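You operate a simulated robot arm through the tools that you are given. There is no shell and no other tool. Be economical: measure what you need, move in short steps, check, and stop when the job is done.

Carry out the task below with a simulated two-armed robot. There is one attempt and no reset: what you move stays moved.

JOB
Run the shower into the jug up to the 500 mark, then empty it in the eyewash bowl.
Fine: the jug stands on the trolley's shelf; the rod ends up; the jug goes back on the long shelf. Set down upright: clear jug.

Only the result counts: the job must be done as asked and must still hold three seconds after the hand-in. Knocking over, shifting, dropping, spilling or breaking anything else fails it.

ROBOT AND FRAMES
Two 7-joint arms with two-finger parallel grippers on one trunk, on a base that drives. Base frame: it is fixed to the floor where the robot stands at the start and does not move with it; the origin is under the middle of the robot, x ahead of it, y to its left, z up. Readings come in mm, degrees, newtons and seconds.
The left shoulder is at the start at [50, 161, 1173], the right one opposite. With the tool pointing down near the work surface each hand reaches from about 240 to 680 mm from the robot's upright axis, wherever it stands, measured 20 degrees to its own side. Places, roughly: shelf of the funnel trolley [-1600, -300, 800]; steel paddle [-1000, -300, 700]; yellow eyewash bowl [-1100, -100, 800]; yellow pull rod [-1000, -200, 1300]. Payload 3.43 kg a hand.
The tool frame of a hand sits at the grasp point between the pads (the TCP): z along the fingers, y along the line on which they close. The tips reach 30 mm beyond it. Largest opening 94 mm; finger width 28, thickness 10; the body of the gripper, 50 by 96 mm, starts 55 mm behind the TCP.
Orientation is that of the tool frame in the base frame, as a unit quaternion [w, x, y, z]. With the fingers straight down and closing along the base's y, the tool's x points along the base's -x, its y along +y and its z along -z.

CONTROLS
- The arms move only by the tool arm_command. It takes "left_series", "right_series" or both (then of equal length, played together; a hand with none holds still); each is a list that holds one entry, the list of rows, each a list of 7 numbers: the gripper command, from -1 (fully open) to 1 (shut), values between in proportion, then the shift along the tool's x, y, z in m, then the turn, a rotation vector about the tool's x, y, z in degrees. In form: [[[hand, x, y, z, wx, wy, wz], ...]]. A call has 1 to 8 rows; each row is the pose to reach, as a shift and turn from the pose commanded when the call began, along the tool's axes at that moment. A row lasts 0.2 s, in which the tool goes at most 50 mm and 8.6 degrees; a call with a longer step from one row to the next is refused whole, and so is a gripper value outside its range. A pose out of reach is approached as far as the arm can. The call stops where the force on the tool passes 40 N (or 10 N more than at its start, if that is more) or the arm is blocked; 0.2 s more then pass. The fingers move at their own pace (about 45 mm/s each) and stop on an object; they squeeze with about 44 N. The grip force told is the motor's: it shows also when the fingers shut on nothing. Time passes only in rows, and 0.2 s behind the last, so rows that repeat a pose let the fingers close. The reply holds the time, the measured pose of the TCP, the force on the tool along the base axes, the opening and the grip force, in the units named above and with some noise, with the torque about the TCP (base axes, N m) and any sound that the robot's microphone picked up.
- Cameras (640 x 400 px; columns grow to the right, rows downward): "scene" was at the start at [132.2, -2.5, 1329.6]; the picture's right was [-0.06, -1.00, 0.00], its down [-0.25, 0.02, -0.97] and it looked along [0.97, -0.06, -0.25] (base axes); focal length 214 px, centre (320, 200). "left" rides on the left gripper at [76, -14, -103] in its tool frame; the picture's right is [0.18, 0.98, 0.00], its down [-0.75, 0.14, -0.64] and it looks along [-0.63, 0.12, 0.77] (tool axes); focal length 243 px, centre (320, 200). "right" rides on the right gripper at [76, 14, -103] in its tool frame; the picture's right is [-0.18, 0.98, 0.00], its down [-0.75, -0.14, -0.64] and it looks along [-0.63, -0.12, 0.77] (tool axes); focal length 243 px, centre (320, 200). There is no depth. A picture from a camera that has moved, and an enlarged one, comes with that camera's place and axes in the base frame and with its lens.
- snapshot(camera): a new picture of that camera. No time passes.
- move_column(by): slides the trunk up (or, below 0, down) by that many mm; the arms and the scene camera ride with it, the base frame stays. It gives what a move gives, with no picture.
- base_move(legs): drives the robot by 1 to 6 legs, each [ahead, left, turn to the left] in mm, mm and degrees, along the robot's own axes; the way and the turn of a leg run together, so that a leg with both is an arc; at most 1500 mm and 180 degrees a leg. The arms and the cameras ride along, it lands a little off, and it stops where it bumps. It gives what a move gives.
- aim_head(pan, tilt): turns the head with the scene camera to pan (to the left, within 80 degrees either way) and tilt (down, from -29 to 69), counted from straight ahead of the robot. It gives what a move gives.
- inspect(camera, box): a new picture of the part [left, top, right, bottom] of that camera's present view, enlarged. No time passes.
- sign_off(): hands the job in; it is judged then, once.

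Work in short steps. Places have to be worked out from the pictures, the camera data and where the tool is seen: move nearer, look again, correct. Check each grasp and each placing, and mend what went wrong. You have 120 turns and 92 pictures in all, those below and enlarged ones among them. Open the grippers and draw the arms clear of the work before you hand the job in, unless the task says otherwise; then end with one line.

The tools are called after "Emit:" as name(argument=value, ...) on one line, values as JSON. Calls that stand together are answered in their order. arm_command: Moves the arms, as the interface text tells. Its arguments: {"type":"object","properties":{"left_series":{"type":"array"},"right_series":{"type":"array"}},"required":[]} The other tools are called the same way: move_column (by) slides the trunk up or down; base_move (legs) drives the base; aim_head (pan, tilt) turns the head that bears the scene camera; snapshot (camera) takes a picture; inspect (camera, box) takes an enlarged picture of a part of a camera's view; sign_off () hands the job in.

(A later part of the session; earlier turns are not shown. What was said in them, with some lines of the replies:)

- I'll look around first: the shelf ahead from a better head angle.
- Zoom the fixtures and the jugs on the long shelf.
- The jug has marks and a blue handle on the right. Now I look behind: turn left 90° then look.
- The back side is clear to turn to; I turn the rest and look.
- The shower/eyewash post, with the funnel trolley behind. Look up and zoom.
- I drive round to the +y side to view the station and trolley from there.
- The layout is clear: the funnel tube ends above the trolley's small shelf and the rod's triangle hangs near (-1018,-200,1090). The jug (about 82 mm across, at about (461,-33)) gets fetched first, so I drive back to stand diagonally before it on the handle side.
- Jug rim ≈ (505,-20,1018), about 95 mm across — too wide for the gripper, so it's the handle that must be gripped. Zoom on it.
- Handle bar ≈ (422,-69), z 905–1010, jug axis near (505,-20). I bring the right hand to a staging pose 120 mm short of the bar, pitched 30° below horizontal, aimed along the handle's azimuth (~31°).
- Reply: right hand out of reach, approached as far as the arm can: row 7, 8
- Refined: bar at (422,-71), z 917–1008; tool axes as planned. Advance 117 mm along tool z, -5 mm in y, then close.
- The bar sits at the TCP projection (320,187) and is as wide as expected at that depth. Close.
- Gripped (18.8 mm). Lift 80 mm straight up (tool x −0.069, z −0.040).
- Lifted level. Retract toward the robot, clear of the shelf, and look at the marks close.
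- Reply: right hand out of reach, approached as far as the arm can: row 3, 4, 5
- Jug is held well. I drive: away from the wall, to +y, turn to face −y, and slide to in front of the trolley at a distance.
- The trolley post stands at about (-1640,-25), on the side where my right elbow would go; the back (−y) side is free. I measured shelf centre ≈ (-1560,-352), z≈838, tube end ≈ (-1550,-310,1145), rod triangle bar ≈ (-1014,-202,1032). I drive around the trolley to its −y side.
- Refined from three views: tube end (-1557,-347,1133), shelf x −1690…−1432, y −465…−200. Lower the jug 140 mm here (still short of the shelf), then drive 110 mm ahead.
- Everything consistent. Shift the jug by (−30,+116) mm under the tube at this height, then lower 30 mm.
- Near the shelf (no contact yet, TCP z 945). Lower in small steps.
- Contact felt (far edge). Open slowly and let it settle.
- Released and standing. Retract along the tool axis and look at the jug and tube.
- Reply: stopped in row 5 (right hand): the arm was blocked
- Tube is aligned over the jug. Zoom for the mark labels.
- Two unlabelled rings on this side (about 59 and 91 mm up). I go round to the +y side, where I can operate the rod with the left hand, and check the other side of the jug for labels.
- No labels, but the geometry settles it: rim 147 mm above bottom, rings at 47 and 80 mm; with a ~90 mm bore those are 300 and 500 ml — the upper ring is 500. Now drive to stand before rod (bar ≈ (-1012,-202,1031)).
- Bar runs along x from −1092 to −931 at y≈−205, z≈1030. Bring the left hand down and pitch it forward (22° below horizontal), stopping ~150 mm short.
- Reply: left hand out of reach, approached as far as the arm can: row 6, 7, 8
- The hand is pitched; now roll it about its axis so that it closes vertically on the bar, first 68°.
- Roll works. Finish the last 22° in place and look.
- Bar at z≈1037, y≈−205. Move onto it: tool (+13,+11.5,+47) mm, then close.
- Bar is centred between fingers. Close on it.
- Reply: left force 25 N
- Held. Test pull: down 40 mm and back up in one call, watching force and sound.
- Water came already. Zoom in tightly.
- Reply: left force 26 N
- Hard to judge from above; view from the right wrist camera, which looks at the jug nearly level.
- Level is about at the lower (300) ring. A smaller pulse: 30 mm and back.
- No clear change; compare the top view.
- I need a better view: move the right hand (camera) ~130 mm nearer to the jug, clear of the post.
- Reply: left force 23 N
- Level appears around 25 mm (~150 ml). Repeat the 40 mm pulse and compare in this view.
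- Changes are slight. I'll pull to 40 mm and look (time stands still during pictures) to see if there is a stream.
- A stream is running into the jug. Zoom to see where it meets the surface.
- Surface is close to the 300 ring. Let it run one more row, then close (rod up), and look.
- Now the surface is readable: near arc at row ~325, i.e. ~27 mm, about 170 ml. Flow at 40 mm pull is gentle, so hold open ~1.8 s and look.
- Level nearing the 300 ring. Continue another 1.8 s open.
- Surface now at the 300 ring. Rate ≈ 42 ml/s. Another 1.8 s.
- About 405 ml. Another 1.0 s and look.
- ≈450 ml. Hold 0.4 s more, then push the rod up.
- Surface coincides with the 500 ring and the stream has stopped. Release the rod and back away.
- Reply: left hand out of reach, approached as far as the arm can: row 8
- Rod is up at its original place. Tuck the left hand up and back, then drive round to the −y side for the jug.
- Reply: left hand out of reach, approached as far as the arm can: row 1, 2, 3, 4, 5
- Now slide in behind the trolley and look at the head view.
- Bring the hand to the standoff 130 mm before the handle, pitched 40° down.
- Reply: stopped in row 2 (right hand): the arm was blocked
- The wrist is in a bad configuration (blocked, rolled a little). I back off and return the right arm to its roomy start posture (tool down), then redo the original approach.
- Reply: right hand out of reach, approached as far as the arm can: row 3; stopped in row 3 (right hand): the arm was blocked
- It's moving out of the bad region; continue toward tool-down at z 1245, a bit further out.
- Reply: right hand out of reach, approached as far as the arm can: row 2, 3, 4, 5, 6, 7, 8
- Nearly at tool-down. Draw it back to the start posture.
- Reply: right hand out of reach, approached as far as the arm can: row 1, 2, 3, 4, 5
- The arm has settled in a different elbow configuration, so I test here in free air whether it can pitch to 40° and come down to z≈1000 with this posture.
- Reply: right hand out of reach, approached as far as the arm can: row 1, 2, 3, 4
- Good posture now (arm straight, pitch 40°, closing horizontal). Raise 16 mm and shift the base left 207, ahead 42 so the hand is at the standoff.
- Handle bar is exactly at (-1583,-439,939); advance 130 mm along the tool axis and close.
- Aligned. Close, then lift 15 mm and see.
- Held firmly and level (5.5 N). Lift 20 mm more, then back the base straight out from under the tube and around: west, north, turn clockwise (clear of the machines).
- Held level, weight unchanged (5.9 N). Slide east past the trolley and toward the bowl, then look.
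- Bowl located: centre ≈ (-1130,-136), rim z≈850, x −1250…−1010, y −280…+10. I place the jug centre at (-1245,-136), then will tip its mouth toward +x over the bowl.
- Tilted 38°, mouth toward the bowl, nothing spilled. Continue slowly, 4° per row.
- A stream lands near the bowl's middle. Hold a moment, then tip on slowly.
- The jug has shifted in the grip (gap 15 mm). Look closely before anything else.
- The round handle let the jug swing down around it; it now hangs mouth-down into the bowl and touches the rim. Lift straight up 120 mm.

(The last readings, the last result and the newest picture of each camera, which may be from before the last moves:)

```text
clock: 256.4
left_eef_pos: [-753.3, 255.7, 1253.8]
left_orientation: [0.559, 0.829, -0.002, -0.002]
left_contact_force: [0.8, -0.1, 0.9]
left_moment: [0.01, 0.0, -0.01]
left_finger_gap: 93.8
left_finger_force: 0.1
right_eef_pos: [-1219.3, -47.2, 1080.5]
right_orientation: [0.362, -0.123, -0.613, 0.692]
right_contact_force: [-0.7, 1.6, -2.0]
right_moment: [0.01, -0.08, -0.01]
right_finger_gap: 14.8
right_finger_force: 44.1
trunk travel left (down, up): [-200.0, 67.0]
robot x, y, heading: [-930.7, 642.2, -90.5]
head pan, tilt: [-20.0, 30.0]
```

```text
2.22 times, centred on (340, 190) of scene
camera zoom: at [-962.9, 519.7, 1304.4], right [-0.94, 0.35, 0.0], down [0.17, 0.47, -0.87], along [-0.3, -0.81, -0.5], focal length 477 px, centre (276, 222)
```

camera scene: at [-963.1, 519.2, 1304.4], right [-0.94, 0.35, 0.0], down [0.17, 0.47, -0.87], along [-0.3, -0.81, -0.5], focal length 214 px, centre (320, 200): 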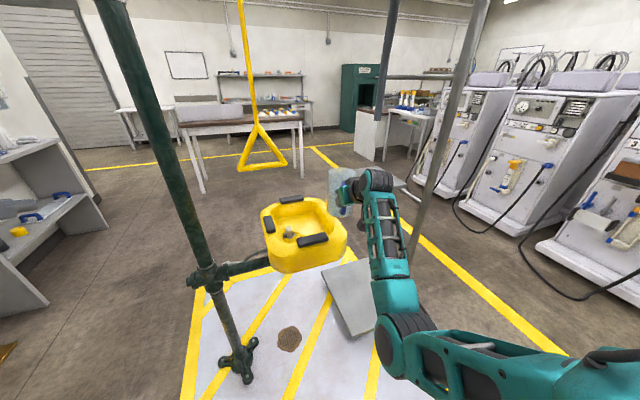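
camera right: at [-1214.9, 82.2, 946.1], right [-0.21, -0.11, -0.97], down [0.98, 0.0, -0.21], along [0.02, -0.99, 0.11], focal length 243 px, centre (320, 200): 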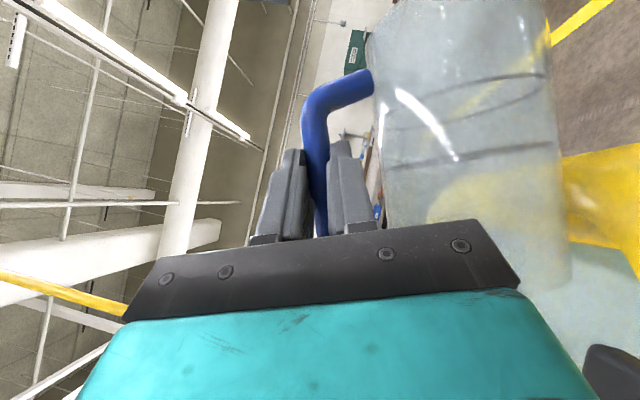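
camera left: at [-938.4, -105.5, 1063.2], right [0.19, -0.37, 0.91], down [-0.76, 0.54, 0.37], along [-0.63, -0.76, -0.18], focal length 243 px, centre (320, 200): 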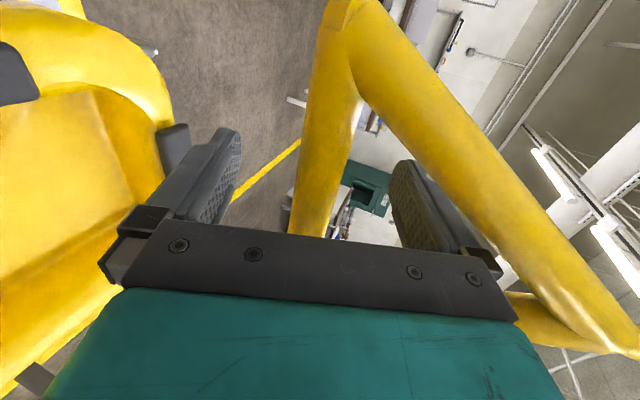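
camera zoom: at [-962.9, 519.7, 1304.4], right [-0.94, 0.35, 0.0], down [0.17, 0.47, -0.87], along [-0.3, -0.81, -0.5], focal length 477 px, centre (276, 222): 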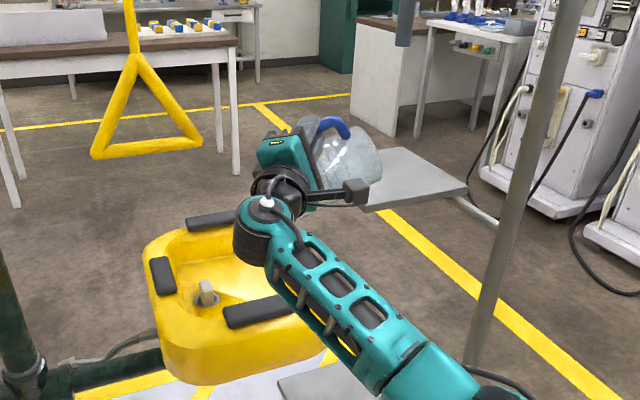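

Weight is 2 N (empty jug), the bowl holds/drains the water. Rotate back upright in two moves.

Emit:
arm_command(right_series=[[[1, 0, 0, 0, 0, 0, 0], [1, 0, 0, 0, -4.45, 0, 5.4], [1, 0, 0, 0, -8.9, 0, 10.8], [1, 0, 0, 0, -13.35, 0, 16.2], [1, 0, 0, 0, -17.8, 0, 21.6], [1, 0, 0, 0, -22.25, 0, 27], [1, 0, 0, 0, -26.7, 0, 32.4], [1, 0, 0, 0, -31.15, 0, 37.8]]])

Emit:
arm_command(right_series=[[[1, 0, 0, 0, -4.75, 0, 5.76], [1, 0, 0, 0, -9.5, 0, 11.5], [1, 0, 0, 0, -14.25, 0, 17.3], [1, 0, 0, 0, -19, 0, 23.1], [1, 0, 0, 0, -23.75, 0, 28.8], [1, 0, 0, 0, -28.5, 0, 34.6], [1, 0, 0, 0, -33.3, 0, 40.4], [1, 0, 0, 0, -38.1, 0, 46.3]]])

Emit:
snapshot(camera="right")

```text
clock: 258.2
left_eef_pos: [-753.7, 256.0, 1253.7]
left_orientation: [0.56, 0.829, -0.003, -0.003]
left_contact_force: [-0.4, 0.1, 0.1]
left_moment: [0.02, 0.01, 0.01]
left_finger_gap: 94.0
left_finger_force: 0.2
right_eef_pos: [-1219.0, -45.9, 1080.3]
right_orientation: [-0.073, 0.405, 0.701, -0.583]
right_contact_force: [-0.2, 0.1, -1.6]
right_moment: [0.03, 0.01, 0.03]
right_finger_gap: 14.8
right_finger_force: 44.2
trunk travel left (down, up): [-200.0, 67.0]
robot x, y, heading: [-931.3, 639.6, -90.2]
head pan, tilt: [-20.0, 30.0]
```

```text
clock: 260.0
left_eef_pos: [-754.7, 255.4, 1254.4]
left_orientation: [0.559, 0.829, -0.003, -0.002]
left_contact_force: [0.2, 0.0, 0.1]
left_moment: [0.03, 0.0, 0.01]
left_finger_gap: 93.7
left_finger_force: 0.1
right_eef_pos: [-1219.0, -45.8, 1080.6]
right_orientation: [0.289, 0.644, 0.636, -0.311]
right_contact_force: [0.8, 0.4, -0.8]
right_moment: [0.0, 0.07, 0.03]
right_finger_gap: 14.7
right_finger_force: 43.4
trunk travel left (down, up): [-200.0, 67.0]
robot x, y, heading: [-928.5, 644.9, -90.8]
head pan, tilt: [-20.0, 30.0]
```

```text
6 pictures are left
camera right: at [-1202.1, 81.5, 1086.4], right [0.98, -0.14, 0.12], down [-0.12, 0.01, 0.99], along [-0.14, -0.99, 0.0], focal length 243 px, centre (320, 200)
```

right: 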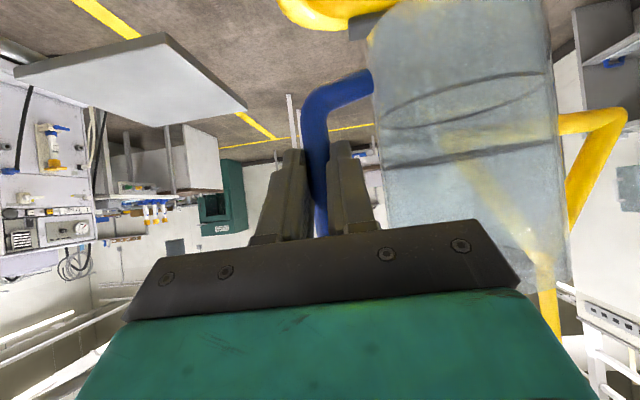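

Upright, empty, hanging to the left of the fingers. Now drive back to the long shelf: back off, turn to face it, and approach.

Emit:
base_move(legs=[[-250, 0, 0], [0, 0, 90.6], [400, 0, 0], [0, -716, 0], [240, 0, 0]])

Emit:
aim_head(pan=-10, tilt=30)

Emit:
snapshot(camera="scene")

```text
clock: 272.6
left_eef_pos: [94.9, 352.0, 1255.4]
left_orientation: [0.396, 0.587, 0.586, 0.394]
left_contact_force: [0.1, 0.1, 0.3]
left_moment: [-0.02, 0.0, -0.01]
left_finger_gap: 93.9
left_finger_force: 0.0
right_eef_pos: [398.1, -112.7, 1080.4]
right_orientation: [0.424, 0.003, 0.906, -0.016]
right_contact_force: [0.3, 1.2, -1.3]
right_moment: [-0.12, 0.03, 0.02]
right_finger_gap: 14.9
right_finger_force: 44.5
trunk travel left (down, up): [-200.0, 67.0]
robot x, y, heading: [-291.0, 177.7, -0.0]
head pan, tilt: [-20.0, 30.0]
```

```text
clock: 273.3
left_eef_pos: [95.4, 352.1, 1254.5]
left_orientation: [0.396, 0.587, 0.586, 0.395]
left_contact_force: [-0.1, 1.0, 0.0]
left_moment: [0.0, -0.01, 0.05]
left_finger_gap: 94.2
left_finger_force: 0.0
right_eef_pos: [398.0, -112.0, 1080.1]
right_orientation: [0.423, 0.003, 0.906, -0.017]
right_contact_force: [-0.6, 0.9, -1.5]
right_moment: [-0.04, 0.05, 0.04]
right_finger_gap: 14.5
right_finger_force: 44.2
trunk travel left (down, up): [-200.0, 67.0]
robot x, y, heading: [-290.2, 171.3, -0.2]
head pan, tilt: [-10.0, 30.0]
```

```text
5 pictures are left
camera scene: at [-162.1, 160.8, 1304.5], right [-0.18, -0.98, 0.0], down [-0.49, 0.09, -0.87], along [0.85, -0.15, -0.5], focal length 214 px, centre (320, 200)
```

scene: 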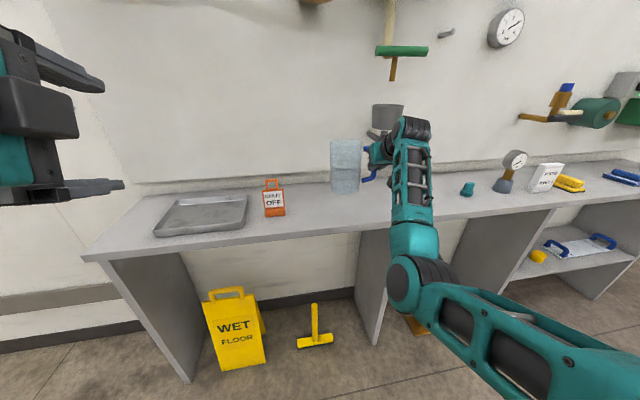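

Spot is free (jug would stand at about (498,-18); sign at (504,217)). Drive 100 mm ahead and lower 100 mm.

Emit:
base_move(legs=[[100, 0, 0]])

Emit:
arm_command(right_series=[[[1, 0.0154, 0, 0.0127, 0, 0, 0], [1, 0.0309, 0, 0.0254, 0, 0, 0], [1, 0.0463, 0, 0.0382, 0, 0, 0], [1, 0.0618, 0, 0.0509, 0, 0, 0], [1, 0.0772, 0, 0.0636, 0, 0, 0], [1, 0.0772, 0, 0.0636, 0, 0, 0]]])

Emit:
inspect(camera="scene", box=[270, 130, 430, 230])

```text
clock: 274.5
left_eef_pos: [195.6, 351.5, 1253.5]
left_orientation: [0.396, 0.587, 0.585, 0.396]
left_contact_force: [1.1, 0.4, 0.3]
left_moment: [0.02, 0.03, 0.02]
left_finger_gap: 93.9
left_finger_force: 0.1
right_eef_pos: [499.1, -112.9, 1080.0]
right_orientation: [0.424, 0.003, 0.906, -0.016]
right_contact_force: [0.4, 0.7, -1.6]
right_moment: [-0.06, 0.04, 0.03]
right_finger_gap: 14.5
right_finger_force: 44.0
trunk travel left (down, up): [-200.0, 67.0]
robot x, y, heading: [-189.9, 171.9, -0.1]
head pan, tilt: [-10.0, 30.0]
```

```text
clock: 275.9
left_eef_pos: [194.3, 351.5, 1254.8]
left_orientation: [0.396, 0.587, 0.585, 0.395]
left_contact_force: [-0.4, -0.1, 1.0]
left_moment: [0.02, 0.01, -0.01]
left_finger_gap: 93.7
left_finger_force: 0.2
right_eef_pos: [496.5, -115.5, 980.6]
right_orientation: [0.424, 0.003, 0.906, -0.016]
right_contact_force: [0.6, 0.3, -0.3]
right_moment: [-0.08, 0.03, 0.04]
right_finger_gap: 14.7
right_finger_force: 44.3
trunk travel left (down, up): [-200.0, 67.0]
robot x, y, heading: [-191.2, 174.0, -0.1]
head pan, tilt: [-10.0, 30.0]
```

```text
4.00 times, centred on (350, 180) of scene
camera zoom: at [-62.8, 160.5, 1304.5], right [-0.18, -0.98, 0.0], down [-0.49, 0.09, -0.87], along [0.85, -0.15, -0.5], focal length 858 px, centre (200, 280)
```

zoom: 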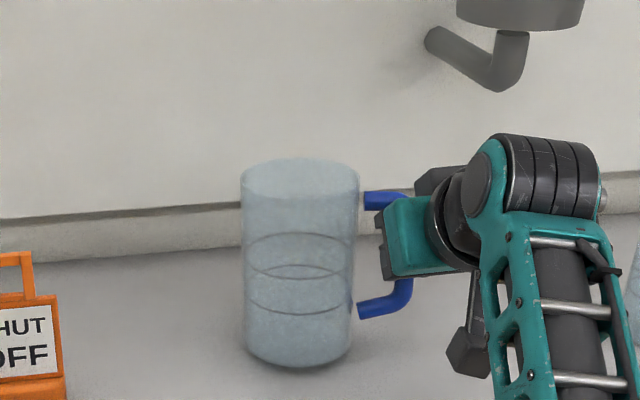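

Jug is upright, empty, just above the shelf. Lower 10 mm in small steps.

Emit:
arm_command(right_series=[[[1, 0.0019, 0, 0.0016, 0, 0, 0], [1, 0.0039, 0, 0.0032, 0, 0, 0], [1, 0.0058, 0, 0.0048, 0, 0, 0], [1, 0.0077, 0, 0.0064, 0, 0, 0], [1, 0.0077, 0, 0.0064, 0, 0, 0]]])

```text
clock: 277.1
left_eef_pos: [192.6, 352.3, 1255.3]
left_orientation: [0.396, 0.587, 0.585, 0.395]
left_contact_force: [-0.2, 0.6, -0.9]
left_moment: [0.02, 0.02, 0.03]
left_finger_gap: 93.8
left_finger_force: 0.0
right_eef_pos: [495.6, -116.2, 973.7]
right_orientation: [0.428, 0.005, 0.904, -0.016]
right_contact_force: [1.3, -1.3, 9.5]
right_moment: [0.82, -0.79, -0.07]
right_finger_gap: 15.0
right_finger_force: 44.2
trunk travel left (down, up): [-200.0, 67.0]
robot x, y, heading: [-192.0, 171.9, -0.1]
head pan, tilt: [-10.0, 30.0]
```

Touching at the far edge (9.5 N), so the jug leans slightly forward. Raise 3 mm, pitch the hand up 4°, and lower again.

Emit:
arm_command(right_series=[[[1, -0.0046, 0, -0.0038, 0, 0, 0], [1, -0.0046, 0, -0.0038, 0, -2, 0], [1, -0.0046, 0, -0.0038, 0, -4, 0], [1, -0.0023, 0, -0.0019, 0, -4, 0], [1, 0, 0, 0, 0, -4, 0], [1, 0.0012, 0, 0.001, 0, -4, 0], [1, 0.0012, 0, 0.001, 0, -4, 0]]])

Emit:
snapshot(camera="right")

```text
clock: 278.7
left_eef_pos: [193.8, 352.2, 1255.0]
left_orientation: [0.396, 0.587, 0.584, 0.395]
left_contact_force: [-0.1, 0.0, -0.7]
left_moment: [0.0, 0.04, -0.04]
left_finger_gap: 94.0
left_finger_force: 0.0
right_eef_pos: [497.6, -116.8, 971.0]
right_orientation: [0.457, 0.002, 0.889, -0.015]
right_contact_force: [1.5, -2.9, 6.0]
right_moment: [0.48, -0.08, -0.07]
right_finger_gap: 14.9
right_finger_force: 44.5
trunk travel left (down, up): [-200.0, 67.0]
robot x, y, heading: [-193.3, 174.2, -0.1]
head pan, tilt: [-10.0, 30.0]
```

```text
3 pictures are left
camera right: at [369.2, -100.0, 967.3], right [0.13, 0.98, 0.12], down [-0.09, -0.11, 0.99], along [0.99, -0.14, 0.07], focal length 243 px, centre (320, 200)
```

right: 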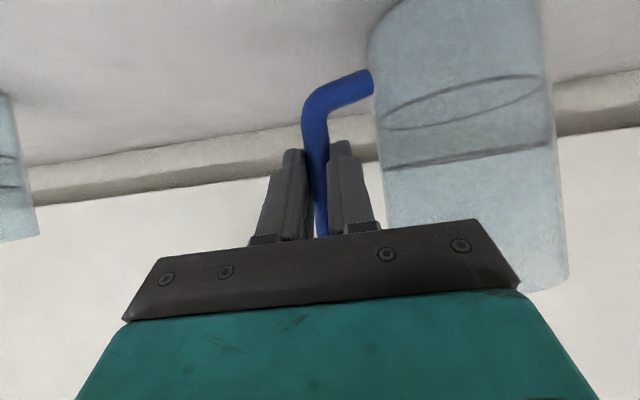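

Now the contact is centred, so the base sits flat. Open partly (the left finger is inside the handle, beside the jug wall), then withdraw along the finger axis.

Emit:
arm_command(right_series=[[[0.5, 0, 0, 0, 0, 0, 0], [0.3, 0, 0, 0, 0, 0, 0], [0.15, 0, 0, 0, 0, 0, 0], [0.15, 0, 0, 0, 0, 0, 0]]])

Emit:
arm_command(right_series=[[[0.15, 0, 0, -0.01, 0, 0, 0], [0.15, 0, 0, -0.025, 0, 0, 0], [0.15, 0, 0, -0.045, 0, 0, 0], [0.15, 0, 0, -0.065, 0, 0, 0], [0.15, 0, 0, -0.09, 0, 0, 0], [0.15, 0, 0, -0.115, 0, 0, 0], [0.15, 0, 0, -0.14, 0, 0, 0]]])

Emit:
snapshot(camera="scene")

```text
clock: 279.7
left_eef_pos: [195.5, 351.6, 1254.0]
left_orientation: [0.396, 0.587, 0.585, 0.394]
left_contact_force: [0.0, -0.4, -0.5]
left_moment: [0.0, 0.0, 0.0]
left_finger_gap: 94.2
left_finger_force: 0.0
right_eef_pos: [496.8, -115.8, 969.3]
right_orientation: [0.455, 0.002, 0.89, -0.016]
right_contact_force: [-0.2, -0.6, 0.4]
right_moment: [0.03, -0.02, -0.02]
right_finger_gap: 39.9
right_finger_force: 0.0
trunk travel left (down, up): [-200.0, 67.0]
robot x, y, heading: [-191.5, 176.7, -0.4]
head pan, tilt: [-10.0, 30.0]
```

```text
clock: 281.3
left_eef_pos: [193.4, 350.5, 1254.9]
left_orientation: [0.397, 0.587, 0.585, 0.395]
left_contact_force: [-0.1, -1.1, 0.1]
left_moment: [-0.02, 0.01, -0.02]
left_finger_gap: 93.9
left_finger_force: 0.1
right_eef_pos: [382.8, -112.6, 1049.9]
right_orientation: [0.455, 0.002, 0.89, -0.017]
right_contact_force: [-0.2, -0.5, 0.1]
right_moment: [-0.02, -0.03, 0.02]
right_finger_gap: 40.1
right_finger_force: 0.1
trunk travel left (down, up): [-200.0, 67.0]
robot x, y, heading: [-188.6, 174.1, -0.3]
head pan, tilt: [-10.0, 30.0]
```

```text
2 pictures are left
camera scene: at [-63.0, 160.5, 1304.5], right [-0.18, -0.98, 0.0], down [-0.49, 0.09, -0.87], along [0.85, -0.15, -0.5], focal length 214 px, centre (320, 200)
```

scene: 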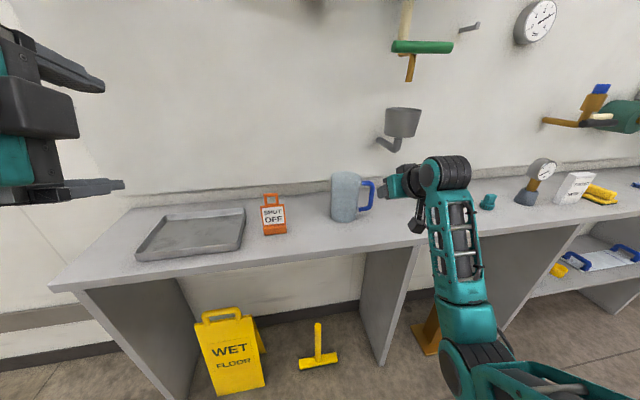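

Jug stands upright on the long shelf. Back the robot away, open the gripper fully and check once more.

Emit:
base_move(legs=[[-200, 0, 0]])

Emit:
arm_command(right_series=[[[-1, 0, 0, 0, 0, 0, 0], [-1, 0, 0, 0, 0, 0, 0], [-1, 0, 0, 0, 0, 0, 0], [-1, 0, 0, 0, 0, 0, 0]]])

Emit:
inspect(camera="scene", box=[220, 120, 480, 280])

```text
clock: 282.9
left_eef_pos: [-8.3, 351.4, 1254.9]
left_orientation: [0.397, 0.588, 0.584, 0.395]
left_contact_force: [-0.7, -0.4, -0.2]
left_moment: [0.0, 0.03, -0.01]
left_finger_gap: 94.1
left_finger_force: 0.0
right_eef_pos: [181.9, -111.8, 1050.2]
right_orientation: [0.457, 0.003, 0.889, -0.016]
right_contact_force: [-0.2, 0.6, -0.5]
right_moment: [-0.02, 0.04, 0.01]
right_finger_gap: 39.9
right_finger_force: 0.1
trunk travel left (down, up): [-200.0, 67.0]
robot x, y, heading: [-391.5, 172.5, -0.1]
head pan, tilt: [-10.0, 30.0]
```

```text
clock: 283.9
left_eef_pos: [-5.4, 353.0, 1254.8]
left_orientation: [0.395, 0.587, 0.586, 0.394]
left_contact_force: [0.0, 0.2, 0.2]
left_moment: [0.0, -0.04, 0.02]
left_finger_gap: 94.3
left_finger_force: 0.1
right_eef_pos: [182.8, -110.5, 1050.8]
right_orientation: [0.456, 0.002, 0.89, -0.016]
right_contact_force: [0.3, 0.2, -0.4]
right_moment: [0.01, -0.01, -0.02]
right_finger_gap: 93.8
right_finger_force: 0.1
trunk travel left (down, up): [-200.0, 67.0]
robot x, y, heading: [-393.5, 174.1, -0.3]
head pan, tilt: [-10.0, 30.0]
```

```text
2.46 times, centred on (350, 200) of scene
camera zoom: at [-263.2, 161.3, 1304.5], right [-0.18, -0.98, 0.0], down [-0.49, 0.09, -0.87], along [0.85, -0.15, -0.5], focal length 528 px, centre (246, 200)
```

zoom: 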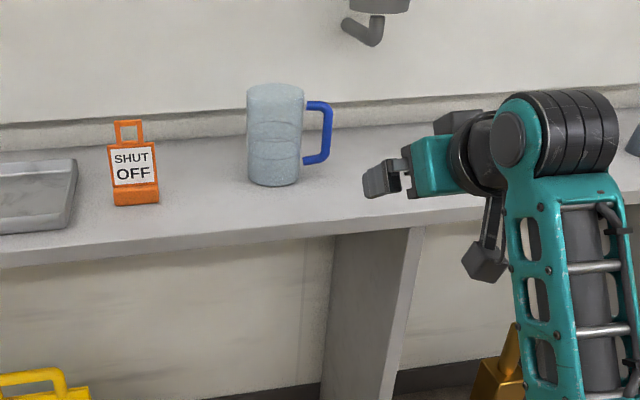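

The jug stands upright on the long shelf, both grippers are open and clear, and the rod was left up. Handing in.

Emit:
sign_off()

```text
The job is handed in.
```

I filled the jug from the shower to its upper ring, taken as 500 because the rings have no numbers, and emptied it into the eyewash bowl. The jug slipped round in the grip and touched the bowl rim during the pour, though I saw no water on the visible floor. The rod is up and the jug is back upright on the long shelf.
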